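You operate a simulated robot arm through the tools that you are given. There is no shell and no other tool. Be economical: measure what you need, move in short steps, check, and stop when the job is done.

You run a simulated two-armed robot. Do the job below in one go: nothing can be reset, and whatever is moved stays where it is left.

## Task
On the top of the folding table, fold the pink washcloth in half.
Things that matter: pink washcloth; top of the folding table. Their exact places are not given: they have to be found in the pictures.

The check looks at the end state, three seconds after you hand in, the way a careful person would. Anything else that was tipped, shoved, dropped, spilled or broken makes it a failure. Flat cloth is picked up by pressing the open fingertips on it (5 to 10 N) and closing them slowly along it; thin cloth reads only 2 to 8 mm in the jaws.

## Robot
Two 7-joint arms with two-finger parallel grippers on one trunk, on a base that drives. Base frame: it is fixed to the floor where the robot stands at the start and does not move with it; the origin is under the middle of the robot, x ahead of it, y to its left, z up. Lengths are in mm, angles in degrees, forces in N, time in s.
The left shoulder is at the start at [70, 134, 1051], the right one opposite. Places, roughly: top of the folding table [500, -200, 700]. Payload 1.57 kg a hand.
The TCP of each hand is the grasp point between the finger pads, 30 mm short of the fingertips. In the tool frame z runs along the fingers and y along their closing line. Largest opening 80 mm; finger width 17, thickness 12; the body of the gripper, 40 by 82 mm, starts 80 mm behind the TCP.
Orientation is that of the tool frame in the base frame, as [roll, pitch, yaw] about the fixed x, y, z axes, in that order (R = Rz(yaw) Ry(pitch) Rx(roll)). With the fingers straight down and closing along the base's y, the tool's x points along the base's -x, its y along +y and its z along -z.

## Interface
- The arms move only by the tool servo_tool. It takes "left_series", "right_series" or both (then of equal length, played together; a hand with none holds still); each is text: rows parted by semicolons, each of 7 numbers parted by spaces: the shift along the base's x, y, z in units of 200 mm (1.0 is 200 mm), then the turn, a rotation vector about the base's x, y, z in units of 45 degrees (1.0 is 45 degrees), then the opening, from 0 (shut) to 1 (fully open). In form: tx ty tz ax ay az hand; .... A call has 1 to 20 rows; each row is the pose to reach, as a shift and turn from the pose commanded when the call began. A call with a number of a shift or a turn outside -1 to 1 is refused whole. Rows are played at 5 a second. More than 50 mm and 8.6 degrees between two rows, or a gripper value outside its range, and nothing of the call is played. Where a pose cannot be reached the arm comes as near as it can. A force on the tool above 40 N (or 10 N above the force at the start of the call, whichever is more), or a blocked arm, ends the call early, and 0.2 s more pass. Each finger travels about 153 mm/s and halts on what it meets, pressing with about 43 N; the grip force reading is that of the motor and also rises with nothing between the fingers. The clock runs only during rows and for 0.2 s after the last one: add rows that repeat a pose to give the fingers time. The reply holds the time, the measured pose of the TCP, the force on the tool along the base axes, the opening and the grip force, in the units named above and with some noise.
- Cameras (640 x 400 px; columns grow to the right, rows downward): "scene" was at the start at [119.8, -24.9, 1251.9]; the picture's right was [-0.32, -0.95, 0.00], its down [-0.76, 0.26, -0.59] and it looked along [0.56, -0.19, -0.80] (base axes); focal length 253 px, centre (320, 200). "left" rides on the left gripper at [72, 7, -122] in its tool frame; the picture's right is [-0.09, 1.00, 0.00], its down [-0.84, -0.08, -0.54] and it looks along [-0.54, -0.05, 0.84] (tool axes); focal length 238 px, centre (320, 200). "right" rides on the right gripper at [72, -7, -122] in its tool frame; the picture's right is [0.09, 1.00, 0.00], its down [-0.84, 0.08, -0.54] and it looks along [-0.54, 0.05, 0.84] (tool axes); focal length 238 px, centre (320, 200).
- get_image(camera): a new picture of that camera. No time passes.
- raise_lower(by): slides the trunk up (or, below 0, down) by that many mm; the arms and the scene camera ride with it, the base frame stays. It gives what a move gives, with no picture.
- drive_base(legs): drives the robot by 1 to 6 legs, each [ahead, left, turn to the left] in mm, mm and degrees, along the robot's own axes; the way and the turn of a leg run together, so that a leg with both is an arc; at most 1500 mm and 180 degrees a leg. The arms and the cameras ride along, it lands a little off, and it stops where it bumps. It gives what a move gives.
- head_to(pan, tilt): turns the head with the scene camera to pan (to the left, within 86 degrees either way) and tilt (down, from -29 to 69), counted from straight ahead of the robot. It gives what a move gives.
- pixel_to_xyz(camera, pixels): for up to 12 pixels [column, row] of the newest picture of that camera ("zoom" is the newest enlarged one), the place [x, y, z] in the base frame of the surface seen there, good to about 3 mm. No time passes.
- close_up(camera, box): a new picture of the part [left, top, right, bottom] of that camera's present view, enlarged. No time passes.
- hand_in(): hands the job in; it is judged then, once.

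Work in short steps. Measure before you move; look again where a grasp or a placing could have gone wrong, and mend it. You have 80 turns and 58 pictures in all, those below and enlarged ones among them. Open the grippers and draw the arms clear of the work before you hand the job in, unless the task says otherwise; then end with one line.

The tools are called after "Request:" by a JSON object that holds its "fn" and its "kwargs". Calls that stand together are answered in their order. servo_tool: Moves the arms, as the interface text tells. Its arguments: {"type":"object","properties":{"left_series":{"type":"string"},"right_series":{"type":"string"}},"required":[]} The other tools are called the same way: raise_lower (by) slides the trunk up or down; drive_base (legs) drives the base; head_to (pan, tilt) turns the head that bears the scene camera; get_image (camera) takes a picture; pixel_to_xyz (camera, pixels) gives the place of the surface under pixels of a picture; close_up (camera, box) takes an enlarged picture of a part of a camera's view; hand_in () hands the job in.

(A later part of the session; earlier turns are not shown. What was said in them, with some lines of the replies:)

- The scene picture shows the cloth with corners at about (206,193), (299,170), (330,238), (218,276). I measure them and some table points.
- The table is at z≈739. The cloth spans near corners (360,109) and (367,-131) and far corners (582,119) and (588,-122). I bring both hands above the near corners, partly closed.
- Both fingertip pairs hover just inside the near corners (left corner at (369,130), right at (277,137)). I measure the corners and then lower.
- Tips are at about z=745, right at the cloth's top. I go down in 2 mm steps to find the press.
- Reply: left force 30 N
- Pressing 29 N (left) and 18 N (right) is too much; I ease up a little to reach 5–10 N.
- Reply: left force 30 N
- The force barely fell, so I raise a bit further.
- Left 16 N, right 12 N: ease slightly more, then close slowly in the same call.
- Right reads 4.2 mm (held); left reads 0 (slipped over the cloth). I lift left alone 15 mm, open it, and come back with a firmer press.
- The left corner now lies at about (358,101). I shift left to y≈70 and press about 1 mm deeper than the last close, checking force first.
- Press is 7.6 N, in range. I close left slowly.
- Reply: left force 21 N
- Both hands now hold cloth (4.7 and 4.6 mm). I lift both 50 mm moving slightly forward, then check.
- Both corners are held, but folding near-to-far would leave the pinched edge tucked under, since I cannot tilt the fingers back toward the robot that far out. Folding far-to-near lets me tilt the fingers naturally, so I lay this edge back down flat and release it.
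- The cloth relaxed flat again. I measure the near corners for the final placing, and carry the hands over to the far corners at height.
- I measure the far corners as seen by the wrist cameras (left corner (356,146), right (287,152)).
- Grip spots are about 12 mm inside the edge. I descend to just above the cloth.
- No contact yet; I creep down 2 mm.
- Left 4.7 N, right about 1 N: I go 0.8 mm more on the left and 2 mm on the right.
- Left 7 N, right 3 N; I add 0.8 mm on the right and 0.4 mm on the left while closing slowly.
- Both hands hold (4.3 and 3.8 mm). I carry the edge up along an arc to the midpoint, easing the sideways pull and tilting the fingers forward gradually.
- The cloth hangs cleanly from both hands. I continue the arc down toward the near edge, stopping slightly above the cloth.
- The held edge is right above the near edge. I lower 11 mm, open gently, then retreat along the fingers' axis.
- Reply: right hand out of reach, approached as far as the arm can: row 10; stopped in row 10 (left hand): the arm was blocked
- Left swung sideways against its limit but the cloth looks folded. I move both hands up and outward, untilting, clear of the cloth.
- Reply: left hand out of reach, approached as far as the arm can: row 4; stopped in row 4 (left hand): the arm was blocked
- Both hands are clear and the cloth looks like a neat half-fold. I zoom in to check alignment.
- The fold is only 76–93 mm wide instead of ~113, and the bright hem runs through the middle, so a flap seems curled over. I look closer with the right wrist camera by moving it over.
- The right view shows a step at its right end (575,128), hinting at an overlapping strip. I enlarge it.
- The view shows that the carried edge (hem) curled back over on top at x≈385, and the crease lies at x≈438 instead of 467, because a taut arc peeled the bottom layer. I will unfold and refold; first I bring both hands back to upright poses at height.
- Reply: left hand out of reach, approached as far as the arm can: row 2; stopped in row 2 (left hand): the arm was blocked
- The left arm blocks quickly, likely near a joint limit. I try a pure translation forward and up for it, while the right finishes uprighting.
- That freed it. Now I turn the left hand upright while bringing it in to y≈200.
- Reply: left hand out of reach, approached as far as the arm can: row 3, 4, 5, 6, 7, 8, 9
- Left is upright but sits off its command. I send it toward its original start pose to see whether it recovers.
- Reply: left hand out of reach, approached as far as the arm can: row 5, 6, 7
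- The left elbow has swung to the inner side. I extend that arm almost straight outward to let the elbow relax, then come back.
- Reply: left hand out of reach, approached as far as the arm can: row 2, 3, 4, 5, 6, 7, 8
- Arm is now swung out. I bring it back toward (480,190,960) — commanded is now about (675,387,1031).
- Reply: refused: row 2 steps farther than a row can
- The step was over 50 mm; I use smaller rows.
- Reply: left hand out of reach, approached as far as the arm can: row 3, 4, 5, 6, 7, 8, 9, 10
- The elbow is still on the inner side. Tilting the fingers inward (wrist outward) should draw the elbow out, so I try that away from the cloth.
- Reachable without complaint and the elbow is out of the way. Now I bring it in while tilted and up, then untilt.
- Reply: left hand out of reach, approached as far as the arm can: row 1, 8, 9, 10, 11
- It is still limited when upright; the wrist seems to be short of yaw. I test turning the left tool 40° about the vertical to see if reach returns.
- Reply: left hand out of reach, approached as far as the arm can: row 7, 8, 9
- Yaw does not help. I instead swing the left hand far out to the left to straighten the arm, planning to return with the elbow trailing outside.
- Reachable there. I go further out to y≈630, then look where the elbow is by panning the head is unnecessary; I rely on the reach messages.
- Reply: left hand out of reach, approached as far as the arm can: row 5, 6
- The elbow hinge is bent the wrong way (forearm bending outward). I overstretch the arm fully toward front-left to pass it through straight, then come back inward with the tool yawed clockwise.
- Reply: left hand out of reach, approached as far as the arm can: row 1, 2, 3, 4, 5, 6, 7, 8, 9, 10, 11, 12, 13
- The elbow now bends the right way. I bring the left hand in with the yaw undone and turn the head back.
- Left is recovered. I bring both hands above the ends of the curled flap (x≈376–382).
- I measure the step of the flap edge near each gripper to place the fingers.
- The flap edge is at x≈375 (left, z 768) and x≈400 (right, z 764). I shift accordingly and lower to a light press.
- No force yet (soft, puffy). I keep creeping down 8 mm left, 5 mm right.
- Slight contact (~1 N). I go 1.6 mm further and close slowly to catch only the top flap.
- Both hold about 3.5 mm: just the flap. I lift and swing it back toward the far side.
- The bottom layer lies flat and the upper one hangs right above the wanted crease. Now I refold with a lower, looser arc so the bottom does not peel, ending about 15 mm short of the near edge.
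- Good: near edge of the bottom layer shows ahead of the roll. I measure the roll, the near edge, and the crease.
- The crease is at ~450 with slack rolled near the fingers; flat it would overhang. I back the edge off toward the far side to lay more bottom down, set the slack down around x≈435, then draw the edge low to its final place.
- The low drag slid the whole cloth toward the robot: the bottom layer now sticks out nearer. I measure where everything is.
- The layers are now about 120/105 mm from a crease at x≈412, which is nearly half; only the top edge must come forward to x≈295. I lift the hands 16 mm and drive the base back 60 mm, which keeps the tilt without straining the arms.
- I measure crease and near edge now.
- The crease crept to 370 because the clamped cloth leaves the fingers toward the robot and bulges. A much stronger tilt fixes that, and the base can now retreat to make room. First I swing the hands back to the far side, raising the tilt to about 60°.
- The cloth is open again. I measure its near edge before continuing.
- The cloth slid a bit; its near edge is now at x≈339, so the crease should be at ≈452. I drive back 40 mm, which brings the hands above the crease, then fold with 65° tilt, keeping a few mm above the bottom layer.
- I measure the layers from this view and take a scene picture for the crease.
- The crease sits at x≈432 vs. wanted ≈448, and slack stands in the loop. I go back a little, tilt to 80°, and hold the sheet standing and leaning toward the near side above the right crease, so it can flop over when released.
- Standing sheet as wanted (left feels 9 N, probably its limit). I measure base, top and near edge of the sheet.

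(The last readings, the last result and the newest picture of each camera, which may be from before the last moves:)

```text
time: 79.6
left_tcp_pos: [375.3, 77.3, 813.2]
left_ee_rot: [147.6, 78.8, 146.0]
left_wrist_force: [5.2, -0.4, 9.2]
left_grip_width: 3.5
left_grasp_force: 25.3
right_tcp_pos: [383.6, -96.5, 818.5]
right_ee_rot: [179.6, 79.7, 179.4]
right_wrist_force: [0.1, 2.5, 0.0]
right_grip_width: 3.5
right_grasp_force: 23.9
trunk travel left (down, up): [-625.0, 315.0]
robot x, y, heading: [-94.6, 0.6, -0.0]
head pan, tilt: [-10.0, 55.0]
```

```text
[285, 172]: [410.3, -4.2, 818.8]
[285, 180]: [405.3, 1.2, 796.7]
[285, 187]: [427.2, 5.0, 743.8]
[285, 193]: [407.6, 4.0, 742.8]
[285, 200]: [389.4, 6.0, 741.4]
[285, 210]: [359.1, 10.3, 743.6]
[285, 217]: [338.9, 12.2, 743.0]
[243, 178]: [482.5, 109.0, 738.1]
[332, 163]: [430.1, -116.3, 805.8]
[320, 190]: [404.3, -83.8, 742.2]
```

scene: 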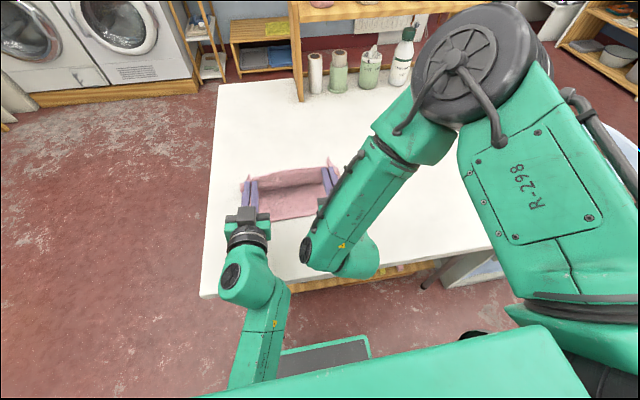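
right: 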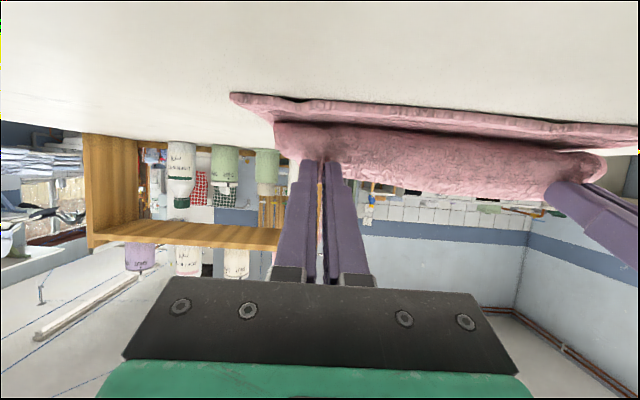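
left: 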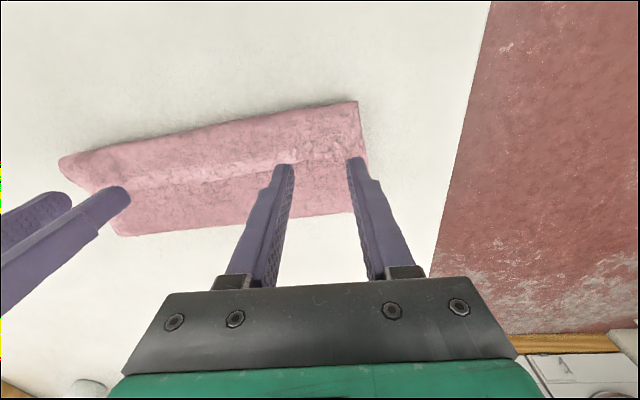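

The bottom is flat up to beyond x=427 and the sheet leans toward the robot. I open the grippers and retreat with the base straight back.

Request:
{"fn": "servo_tool", "kwargs": {"left_series": "0 0 0 0 0 0 0.3; 0 0 0 0 0 0 0.4", "right_series": "0 0 0 0 0 0 0.3; 0 0 0 0 0 0 0.4"}}

Request:
{"fn": "drive_base", "kwargs": {"legs": [[-170, 0, 0]]}}

Request:
{"fn": "get_image", "kwargs": {"camera": "scene"}}

```text
time: 80.2
left_tcp_pos: [373.5, 77.1, 813.4]
left_ee_rot: [147.8, 78.9, 146.0]
left_wrist_force: [14.8, 5.1, 26.2]
left_grip_width: 32.1
left_grasp_force: 0.0
right_tcp_pos: [382.4, -96.1, 818.9]
right_ee_rot: [179.6, 79.8, 179.4]
right_wrist_force: [-0.4, 1.1, -0.4]
right_grip_width: 32.1
right_grasp_force: 0.0
trunk travel left (down, up): [-625.0, 315.0]
robot x, y, heading: [-97.9, 1.1, -0.1]
head pan, tilt: [-10.0, 55.0]
```

```text
time: 80.9
left_tcp_pos: [369.5, 77.7, 814.7]
left_ee_rot: [146.0, 79.0, 144.1]
left_wrist_force: [-1.0, -0.5, -0.1]
left_grip_width: 32.0
left_grasp_force: 0.1
right_tcp_pos: [378.2, -96.3, 817.8]
right_ee_rot: [179.5, 79.9, 179.2]
right_wrist_force: [-0.1, 0.1, 0.1]
right_grip_width: 31.9
right_grasp_force: 0.0
trunk travel left (down, up): [-625.0, 315.0]
robot x, y, heading: [-96.7, -0.4, -0.1]
head pan, tilt: [-10.0, 55.0]
stopped in leg 1: the force on the tool passed its limit (the readings are from after the stop); the commanded pose is now the measured one
```

```text
5 pictures are left
```

scene: 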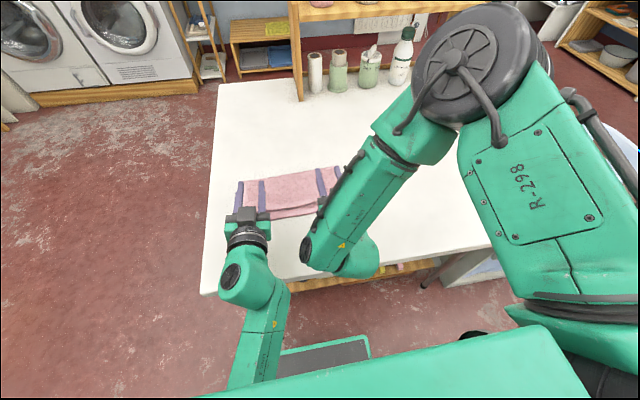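

The sheet has flopped toward the robot and the fingers are visible above it; the left wrist was touching the table and has relaxed. I raise both hands 30 mm, then drive back.

Request:
{"fn": "servo_tool", "kwargs": {"left_series": "0 0 0.08 0 0 0 0.4; 0 0 0.16 0 0 0 0.4", "right_series": "0 0 0.08 0 0 0 0.4; 0 0 0.16 0 0 0 0.4"}}

Request:
{"fn": "drive_base", "kwargs": {"legs": [[-150, 0, 0]]}}

Request:
{"fn": "close_up", "kwargs": {"camera": "scene", "box": [180, 80, 400, 220]}}

```text
time: 81.5
left_tcp_pos: [368.0, 77.6, 847.6]
left_ee_rot: [145.4, 78.9, 143.5]
left_wrist_force: [1.5, -0.5, -0.9]
left_grip_width: 32.1
left_grasp_force: 0.0
right_tcp_pos: [378.5, -96.0, 850.4]
right_ee_rot: [179.6, 79.8, 179.5]
right_wrist_force: [-0.8, 0.3, 0.3]
right_grip_width: 32.2
right_grasp_force: 0.1
trunk travel left (down, up): [-625.0, 315.0]
robot x, y, heading: [-97.2, -1.9, 0.3]
head pan, tilt: [-10.0, 55.0]
```

```text
time: 82.9
left_tcp_pos: [219.3, 77.3, 846.2]
left_ee_rot: [145.7, 79.0, 143.7]
left_wrist_force: [-0.4, 0.3, 0.4]
left_grip_width: 32.2
left_grasp_force: 0.0
right_tcp_pos: [230.9, -96.0, 850.6]
right_ee_rot: [179.5, 79.8, 179.4]
right_wrist_force: [-0.1, -0.3, -0.6]
right_grip_width: 32.0
right_grasp_force: 0.1
trunk travel left (down, up): [-625.0, 315.0]
robot x, y, heading: [-248.1, 3.0, 0.2]
head pan, tilt: [-10.0, 55.0]
```

```text
2.86 times, centred on (290, 150) of scene
```

zoom: 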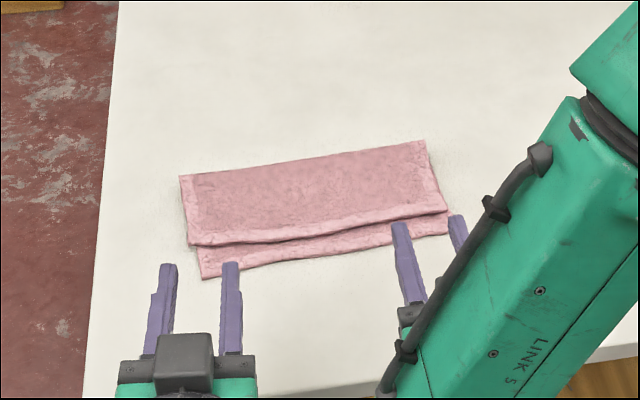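

A clean, flat fold. The top edge lies a bit short of the bottom edge; I measure how much.

Request:
{"fn": "pixel_to_xyz", "kwargs": {"camera": "zoom", "pixels": [[183, 178], [300, 158], [424, 143], [194, 241], [310, 235], [442, 208], [205, 275], [310, 255], [445, 231]]}}

```text
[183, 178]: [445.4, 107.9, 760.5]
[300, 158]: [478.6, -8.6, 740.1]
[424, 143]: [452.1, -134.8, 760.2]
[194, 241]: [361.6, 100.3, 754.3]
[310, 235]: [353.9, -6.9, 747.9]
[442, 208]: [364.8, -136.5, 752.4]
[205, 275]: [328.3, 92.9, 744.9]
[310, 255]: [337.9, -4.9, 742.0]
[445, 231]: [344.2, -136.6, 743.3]
```

Crease at x≈450; top edge short by ~33 mm left, ~18 mm middle/right. I'll draw the top edge forward a bit: first both hands upright in two calls, then drive ahead.

Request:
{"fn": "servo_tool", "kwargs": {"left_series": "0 0 0.05 0 0.16 0 0.45; 0 0 0.1 0 0.33 0 0.45; 0 0 0.1 0 0.5 0 0.45; 0 0 0.1 0 0.66 0 0.45; 0 0 0.1 0 0.83 0 0.45; 0 0 0.1 0 1 0 0.45; 0 0 0.1 0 1 0 0.45", "right_series": "0 0 0.05 0 0.16 0 0.45; 0 0 0.1 0 0.33 0 0.45; 0 0 0.1 0 0.5 0 0.45; 0 0 0.1 0 0.66 0 0.45; 0 0 0.1 0 0.83 0 0.45; 0 0 0.1 0 1 0 0.45; 0 0 0.1 0 1 0 0.45"}}

Request:
{"fn": "servo_tool", "kwargs": {"left_series": "0 0 0 0 0.15 0.03 0.45; 0 0 0 0 0.3 0.06 0.45; 0 0 0 0 0.45 0.09 0.45; 0 0 0 0 0.6 0.12 0.45; 0 0 0 0 0.75 0.145 0.45; 0 0 0 0 0.8 0.145 0.45; 0 0 0 0 0.8 0.145 0.45", "right_series": "0 0 0 0 0.15 0 0.45; 0 0 0 0 0.3 0 0.45; 0 0 0 0 0.45 0 0.45; 0 0 0 0 0.6 0 0.45; 0 0 0 0 0.75 0 0.45; 0 0 0 0 0.775 0 0.45; 0 0 0 0 0.775 0 0.45"}}

```text
time: 84.0
left_tcp_pos: [215.9, 107.6, 841.4]
left_ee_rot: [158.9, 46.4, 158.2]
left_wrist_force: [0.2, -0.2, -0.1]
left_grip_width: 35.9
left_grasp_force: 0.1
right_tcp_pos: [230.9, -98.4, 869.2]
right_ee_rot: [-180.0, 49.2, 179.8]
right_wrist_force: [0.6, -0.4, -0.4]
right_grip_width: 35.9
right_grasp_force: 0.0
trunk travel left (down, up): [-625.0, 315.0]
robot x, y, heading: [-248.3, -3.1, 0.1]
head pan, tilt: [-10.0, 55.0]
stopped in row 5 (left hand): the arm was blocked; the commanded pose is now the measured one
```

```text
time: 84.7
left_tcp_pos: [214.6, 156.0, 822.3]
left_ee_rot: [155.6, 26.3, 162.9]
left_wrist_force: [0.3, -0.6, -0.3]
left_grip_width: 36.0
left_grasp_force: 0.2
right_tcp_pos: [232.4, -96.9, 869.5]
right_ee_rot: [180.0, 32.1, 179.6]
right_wrist_force: [0.5, 0.1, -0.6]
right_grip_width: 35.9
right_grasp_force: 0.1
trunk travel left (down, up): [-625.0, 315.0]
robot x, y, heading: [-245.8, -1.7, 0.1]
head pan, tilt: [-10.0, 55.0]
stopped in row 3 (left hand): the arm was blocked; the commanded pose is now the measured one
```

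The left arm is at its limits again; I park it out to the left and continue with the right hand alone, finishing its uprighting.

Request:
{"fn": "servo_tool", "kwargs": {"left_series": "0.05 0.15 0 0 0 0 0.45; 0.1 0.3 0 0 0 0 0.45; 0.1 0.45 0.05 0 0 0 0.45; 0.1 0.6 0.1 0 0 0 0.45; 0.1 0.8 0.1 0 0 0 0.45; 0.1 1 0.1 0 0 0 0.45", "right_series": "0 0 0 0 0.12 0 0.45; 0 0 0 0 0.24 0 0.45; 0 0 0 0 0.36 0 0.45; 0 0 0 0 0.48 0 0.45; 0 0 0 0 0.6 0 0.45; 0 0 0 0 0.71 0 0.45"}}

```text
time: 86.1
left_tcp_pos: [234.4, 355.5, 844.1]
left_ee_rot: [155.8, 26.3, 162.8]
left_wrist_force: [-0.5, 0.2, 0.7]
left_grip_width: 36.0
left_grasp_force: 0.1
right_tcp_pos: [231.2, -95.8, 870.8]
right_ee_rot: [-179.7, 0.1, 179.7]
right_wrist_force: [-0.3, -0.1, 0.4]
right_grip_width: 35.9
right_grasp_force: 0.1
trunk travel left (down, up): [-625.0, 315.0]
robot x, y, heading: [-247.3, -1.0, 0.4]
head pan, tilt: [-10.0, 55.0]
```

Right is upright. I drive 140 ahead and 160 left so the right hand comes above the top layer's left corner at about (371, 65).

Request:
{"fn": "drive_base", "kwargs": {"legs": [[140, 160, 0]]}}

Request:
{"fn": "get_image", "kwargs": {"camera": "right"}}

```text
time: 87.8
left_tcp_pos: [375.5, 513.0, 844.9]
left_ee_rot: [155.8, 26.3, 162.8]
left_wrist_force: [-0.7, -0.4, -0.4]
left_grip_width: 36.0
left_grasp_force: 0.1
right_tcp_pos: [373.0, 61.5, 870.8]
right_ee_rot: [-179.9, 0.1, 179.6]
right_wrist_force: [0.1, -0.9, -0.1]
right_grip_width: 35.9
right_grasp_force: 0.1
trunk travel left (down, up): [-625.0, 315.0]
robot x, y, heading: [-105.0, 158.4, 0.1]
head pan, tilt: [-10.0, 55.0]
```

```text
3 pictures are left
```

right: 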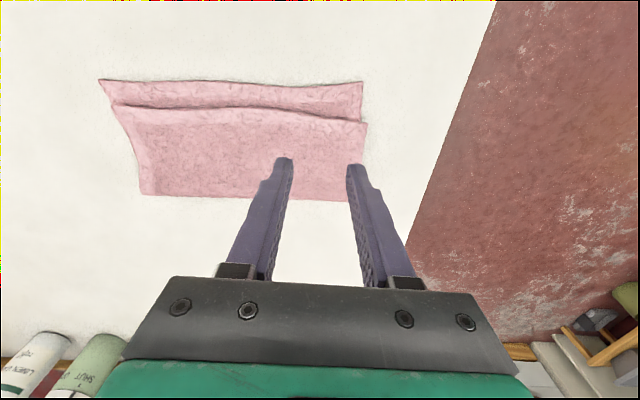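

I measure the top and bottom edges in this near-vertical view.

Request:
{"fn": "pixel_to_xyz", "kwargs": {"camera": "right", "pixels": [[360, 85], [363, 124], [320, 90], [320, 117], [230, 86], [230, 110], [105, 83], [116, 106], [142, 192], [358, 198], [320, 130], [250, 196]]}}

```text
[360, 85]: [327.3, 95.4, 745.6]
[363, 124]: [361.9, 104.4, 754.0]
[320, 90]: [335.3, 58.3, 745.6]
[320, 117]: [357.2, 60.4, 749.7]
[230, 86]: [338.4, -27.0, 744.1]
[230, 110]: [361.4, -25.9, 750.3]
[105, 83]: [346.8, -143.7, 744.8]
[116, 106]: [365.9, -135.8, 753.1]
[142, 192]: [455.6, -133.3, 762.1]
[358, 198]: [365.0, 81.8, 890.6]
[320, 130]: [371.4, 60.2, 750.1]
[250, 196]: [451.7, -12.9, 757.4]
```

Top edge is ~22 mm short all along (34 mm at the left corner). I lower the right hand onto the top layer at (368, 62).

Request:
{"fn": "servo_tool", "kwargs": {"right_series": "-0.025 0 -0.15 0 0 0 0.45; -0.025 0 -0.3 0 0 0 0.45; -0.025 0 -0.4 0 0 0 0.45; -0.025 0 -0.44 0 0 0 0.45; -0.025 0 -0.46 0 0 0 0.45; -0.025 0 -0.46 0 0 0 0.45"}}

```text
time: 89.2
left_tcp_pos: [374.9, 512.9, 845.1]
left_ee_rot: [155.8, 26.3, 162.7]
left_wrist_force: [-0.3, -0.2, -0.4]
left_grip_width: 36.0
left_grasp_force: 0.1
right_tcp_pos: [368.8, 61.8, 778.1]
right_ee_rot: [-179.8, 0.2, 179.7]
right_wrist_force: [0.8, 0.3, 1.8]
right_grip_width: 35.9
right_grasp_force: 0.1
trunk travel left (down, up): [-625.0, 315.0]
robot x, y, heading: [-108.3, 156.4, 0.1]
head pan, tilt: [-10.0, 55.0]
```

Light contact (1.8 N). I press ~1 mm more and close slowly.

Request:
{"fn": "servo_tool", "kwargs": {"right_series": "0 0 -0.005 0 0 0 0.45; 0 0 -0.006 0 0 0 0.42; 0 0 -0.006 0 0 0 0.38; 0 0 -0.006 0 0 0 0.34; 0 0 -0.006 0 0 0 0.3; 0 0 -0.006 0 0 0 0.26; 0 0 -0.006 0 0 0 0.22; 0 0 -0.006 0 0 0 0.18; 0 0 -0.006 0 0 0 0.14; 0 0 -0.006 0 0 0 0.1; 0 0 -0.006 0 0 0 0.06; 0 0 -0.006 0 0 0 0.03; 0 0 -0.006 0 0 0 0; 0 0 -0.006 0 0 0 0"}}

```text
time: 92.2
left_tcp_pos: [374.0, 513.5, 845.2]
left_ee_rot: [155.6, 26.2, 162.8]
left_wrist_force: [0.7, -0.6, 0.3]
left_grip_width: 36.3
left_grasp_force: 0.0
right_tcp_pos: [367.7, 61.5, 777.2]
right_ee_rot: [-179.8, 0.2, 179.5]
right_wrist_force: [0.4, -0.9, 2.8]
right_grip_width: 7.2
right_grasp_force: 27.3
trunk travel left (down, up): [-625.0, 315.0]
robot x, y, heading: [-108.6, 157.0, 0.1]
head pan, tilt: [-10.0, 55.0]
```

7.2 mm means both layers were caught. I reopen and retry with a lighter touch, 1.6 mm higher.

Request:
{"fn": "servo_tool", "kwargs": {"right_series": "0 0 0 0 0 0 0.15; 0 0 0 0 0 0 0.3; 0 0 0.04 0 0 0 0.45; 0 0 0.04 0 0 0 0.45; 0 0 0.008 0 0 0 0.45; 0 0 0.008 0 0 0 0.42; 0 0 0.008 0 0 0 0.38; 0 0 0.008 0 0 0 0.34; 0 0 0.008 0 0 0 0.3; 0 0 0.008 0 0 0 0.26; 0 0 0.008 0 0 0 0.22; 0 0 0.008 0 0 0 0.18; 0 0 0.008 0 0 0 0.14; 0 0 0.008 0 0 0 0.1; 0 0 0.008 0 0 0 0.06; 0 0 0.008 0 0 0 0.03; 0 0 0.008 0 0 0 0; 0 0 0.008 0 0 0 0"}}

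```text
time: 96.0
left_tcp_pos: [374.4, 513.6, 844.7]
left_ee_rot: [155.9, 26.3, 162.8]
left_wrist_force: [0.6, -0.1, 0.5]
left_grip_width: 36.1
left_grasp_force: 0.0
right_tcp_pos: [368.0, 61.7, 778.6]
right_ee_rot: [-179.9, 0.3, 179.6]
right_wrist_force: [-0.4, -0.3, 0.8]
right_grip_width: 7.1
right_grasp_force: 26.5
trunk travel left (down, up): [-625.0, 315.0]
robot x, y, heading: [-107.3, 159.3, 0.1]
head pan, tilt: [-10.0, 55.0]
```

Still both layers. One last, lighter try 2.4 mm higher; otherwise I leave the fold as it is.

Request:
{"fn": "servo_tool", "kwargs": {"right_series": "0 0 0 0 0 0 0.15; 0 0 0 0 0 0 0.3; 0 0 0.04 0 0 0 0.45; 0 0 0.04 0 0 0 0.45; 0 0 0.012 0 0 0 0.45; 0 0 0.012 0 0 0 0.42; 0 0 0.012 0 0 0 0.38; 0 0 0.012 0 0 0 0.34; 0 0 0.012 0 0 0 0.3; 0 0 0.012 0 0 0 0.26; 0 0 0.012 0 0 0 0.22; 0 0 0.012 0 0 0 0.18; 0 0 0.012 0 0 0 0.14; 0 0 0.012 0 0 0 0.1; 0 0 0.012 0 0 0 0.06; 0 0 0.012 0 0 0 0.03; 0 0 0.012 0 0 0 0; 0 0 0.012 0 0 0 0"}}

```text
time: 99.8
left_tcp_pos: [375.2, 512.3, 845.6]
left_ee_rot: [155.9, 26.3, 162.8]
left_wrist_force: [0.9, 0.1, 0.5]
left_grip_width: 36.3
left_grasp_force: 0.1
right_tcp_pos: [368.0, 61.1, 781.5]
right_ee_rot: [-179.7, 0.1, 179.6]
right_wrist_force: [0.1, 0.3, 0.2]
right_grip_width: 4.0
right_grasp_force: 24.8
trunk travel left (down, up): [-625.0, 315.0]
robot x, y, heading: [-109.8, 160.0, 0.1]
head pan, tilt: [-10.0, 55.0]
```

4.0 mm: only the top layer. I lift 6 mm, pull 24 mm toward the near edge, set down, open and rise.

Request:
{"fn": "servo_tool", "kwargs": {"right_series": "0 0 0.03 0 0 0 0; -0.03 0 0.03 0 0 0 0; -0.06 0 0.03 0 0 0 0; -0.09 0 0.03 0 0 0 0; -0.12 0 0.02 0 0 0 0; -0.12 0 0.0 0 0 0 0; -0.12 0 0 0 0 0 0; -0.12 0 0 0 0 0 0.15; -0.12 0 0 0 0 0 0.3; -0.12 0 0 0 0 0 0.45; -0.12 0 0.1 0 0 0 0.45; -0.12 0 0.3 0 0 0 0.45; -0.12 0 0.45 0 0 0 0.45; -0.12 0 0.45 0 0 0 0.45"}}

Request:
{"fn": "get_image", "kwargs": {"camera": "right"}}

Request:
{"fn": "pixel_to_xyz", "kwargs": {"camera": "right", "pixels": [[360, 100], [363, 130], [320, 105], [320, 125], [230, 100], [230, 120]]}}

```text
time: 102.8
left_tcp_pos: [374.3, 513.0, 846.2]
left_ee_rot: [155.8, 26.3, 162.9]
left_wrist_force: [0.6, 0.1, -0.2]
left_grip_width: 35.7
left_grasp_force: 0.2
right_tcp_pos: [344.0, 62.2, 873.0]
right_ee_rot: [-179.8, 0.1, 179.7]
right_wrist_force: [0.3, 0.0, -0.5]
right_grip_width: 36.1
right_grasp_force: 0.1
trunk travel left (down, up): [-625.0, 315.0]
robot x, y, heading: [-104.5, 155.4, 0.0]
head pan, tilt: [-10.0, 55.0]
```

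```text
2 pictures are left
```

right: 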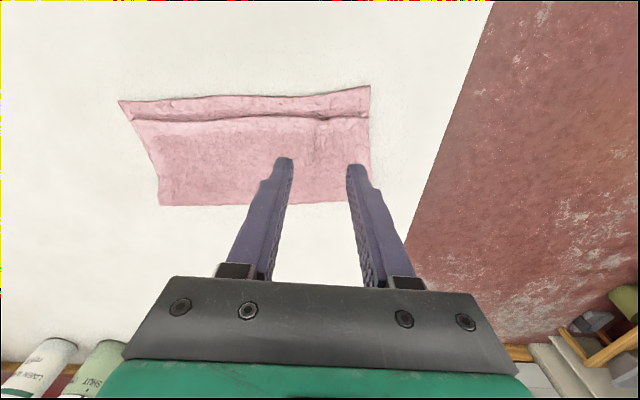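

```text
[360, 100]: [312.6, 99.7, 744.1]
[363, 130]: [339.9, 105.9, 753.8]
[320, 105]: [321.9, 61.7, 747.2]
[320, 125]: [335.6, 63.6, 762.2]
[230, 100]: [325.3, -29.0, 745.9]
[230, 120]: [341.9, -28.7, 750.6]
```

The gap shrank to roughly 15–20 mm and the fold is intact and flat. I draw the robot back clear of the table and take a last look.

Request:
{"fn": "drive_base", "kwargs": {"legs": [[-220, 0, 0]]}}

Request:
{"fn": "close_up", "kwargs": {"camera": "scene", "box": [200, 30, 480, 205]}}

```text
time: 104.5
left_tcp_pos: [152.4, 514.5, 845.5]
left_ee_rot: [155.9, 26.3, 163.0]
left_wrist_force: [0.4, 0.3, -0.5]
left_grip_width: 36.0
left_grasp_force: 0.0
right_tcp_pos: [123.6, 63.5, 873.0]
right_ee_rot: [-179.8, 0.1, 179.8]
right_wrist_force: [-0.1, 0.4, 0.0]
right_grip_width: 35.6
right_grasp_force: 0.1
trunk travel left (down, up): [-625.0, 315.0]
robot x, y, heading: [-334.3, 154.7, 0.1]
head pan, tilt: [-10.0, 55.0]
```

```text
2.29 times, centred on (340, 118) of scene
```

zoom: 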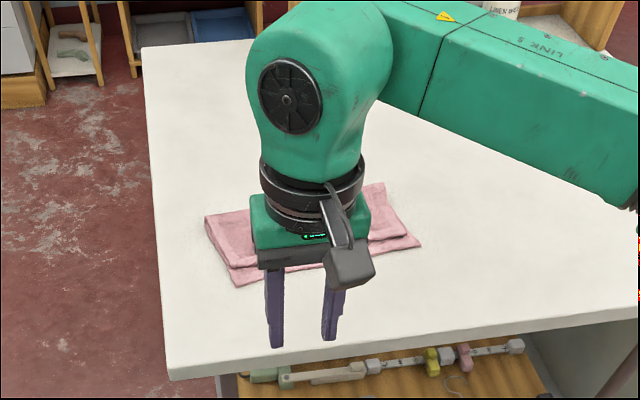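

The cloth lies folded on the table, nothing else is disturbed, and both hands are open and clear. I hand the job in.

Request:
{"fn": "hand_in", "kwargs": {}}

```text
The job is handed in.
```

The pink washcloth is folded in half and flat on the folding table, but not perfectly aligned: the top edge lies roughly 15–20 mm short of the bottom edge. Nothing else looked disturbed, and both grippers are open and clear.
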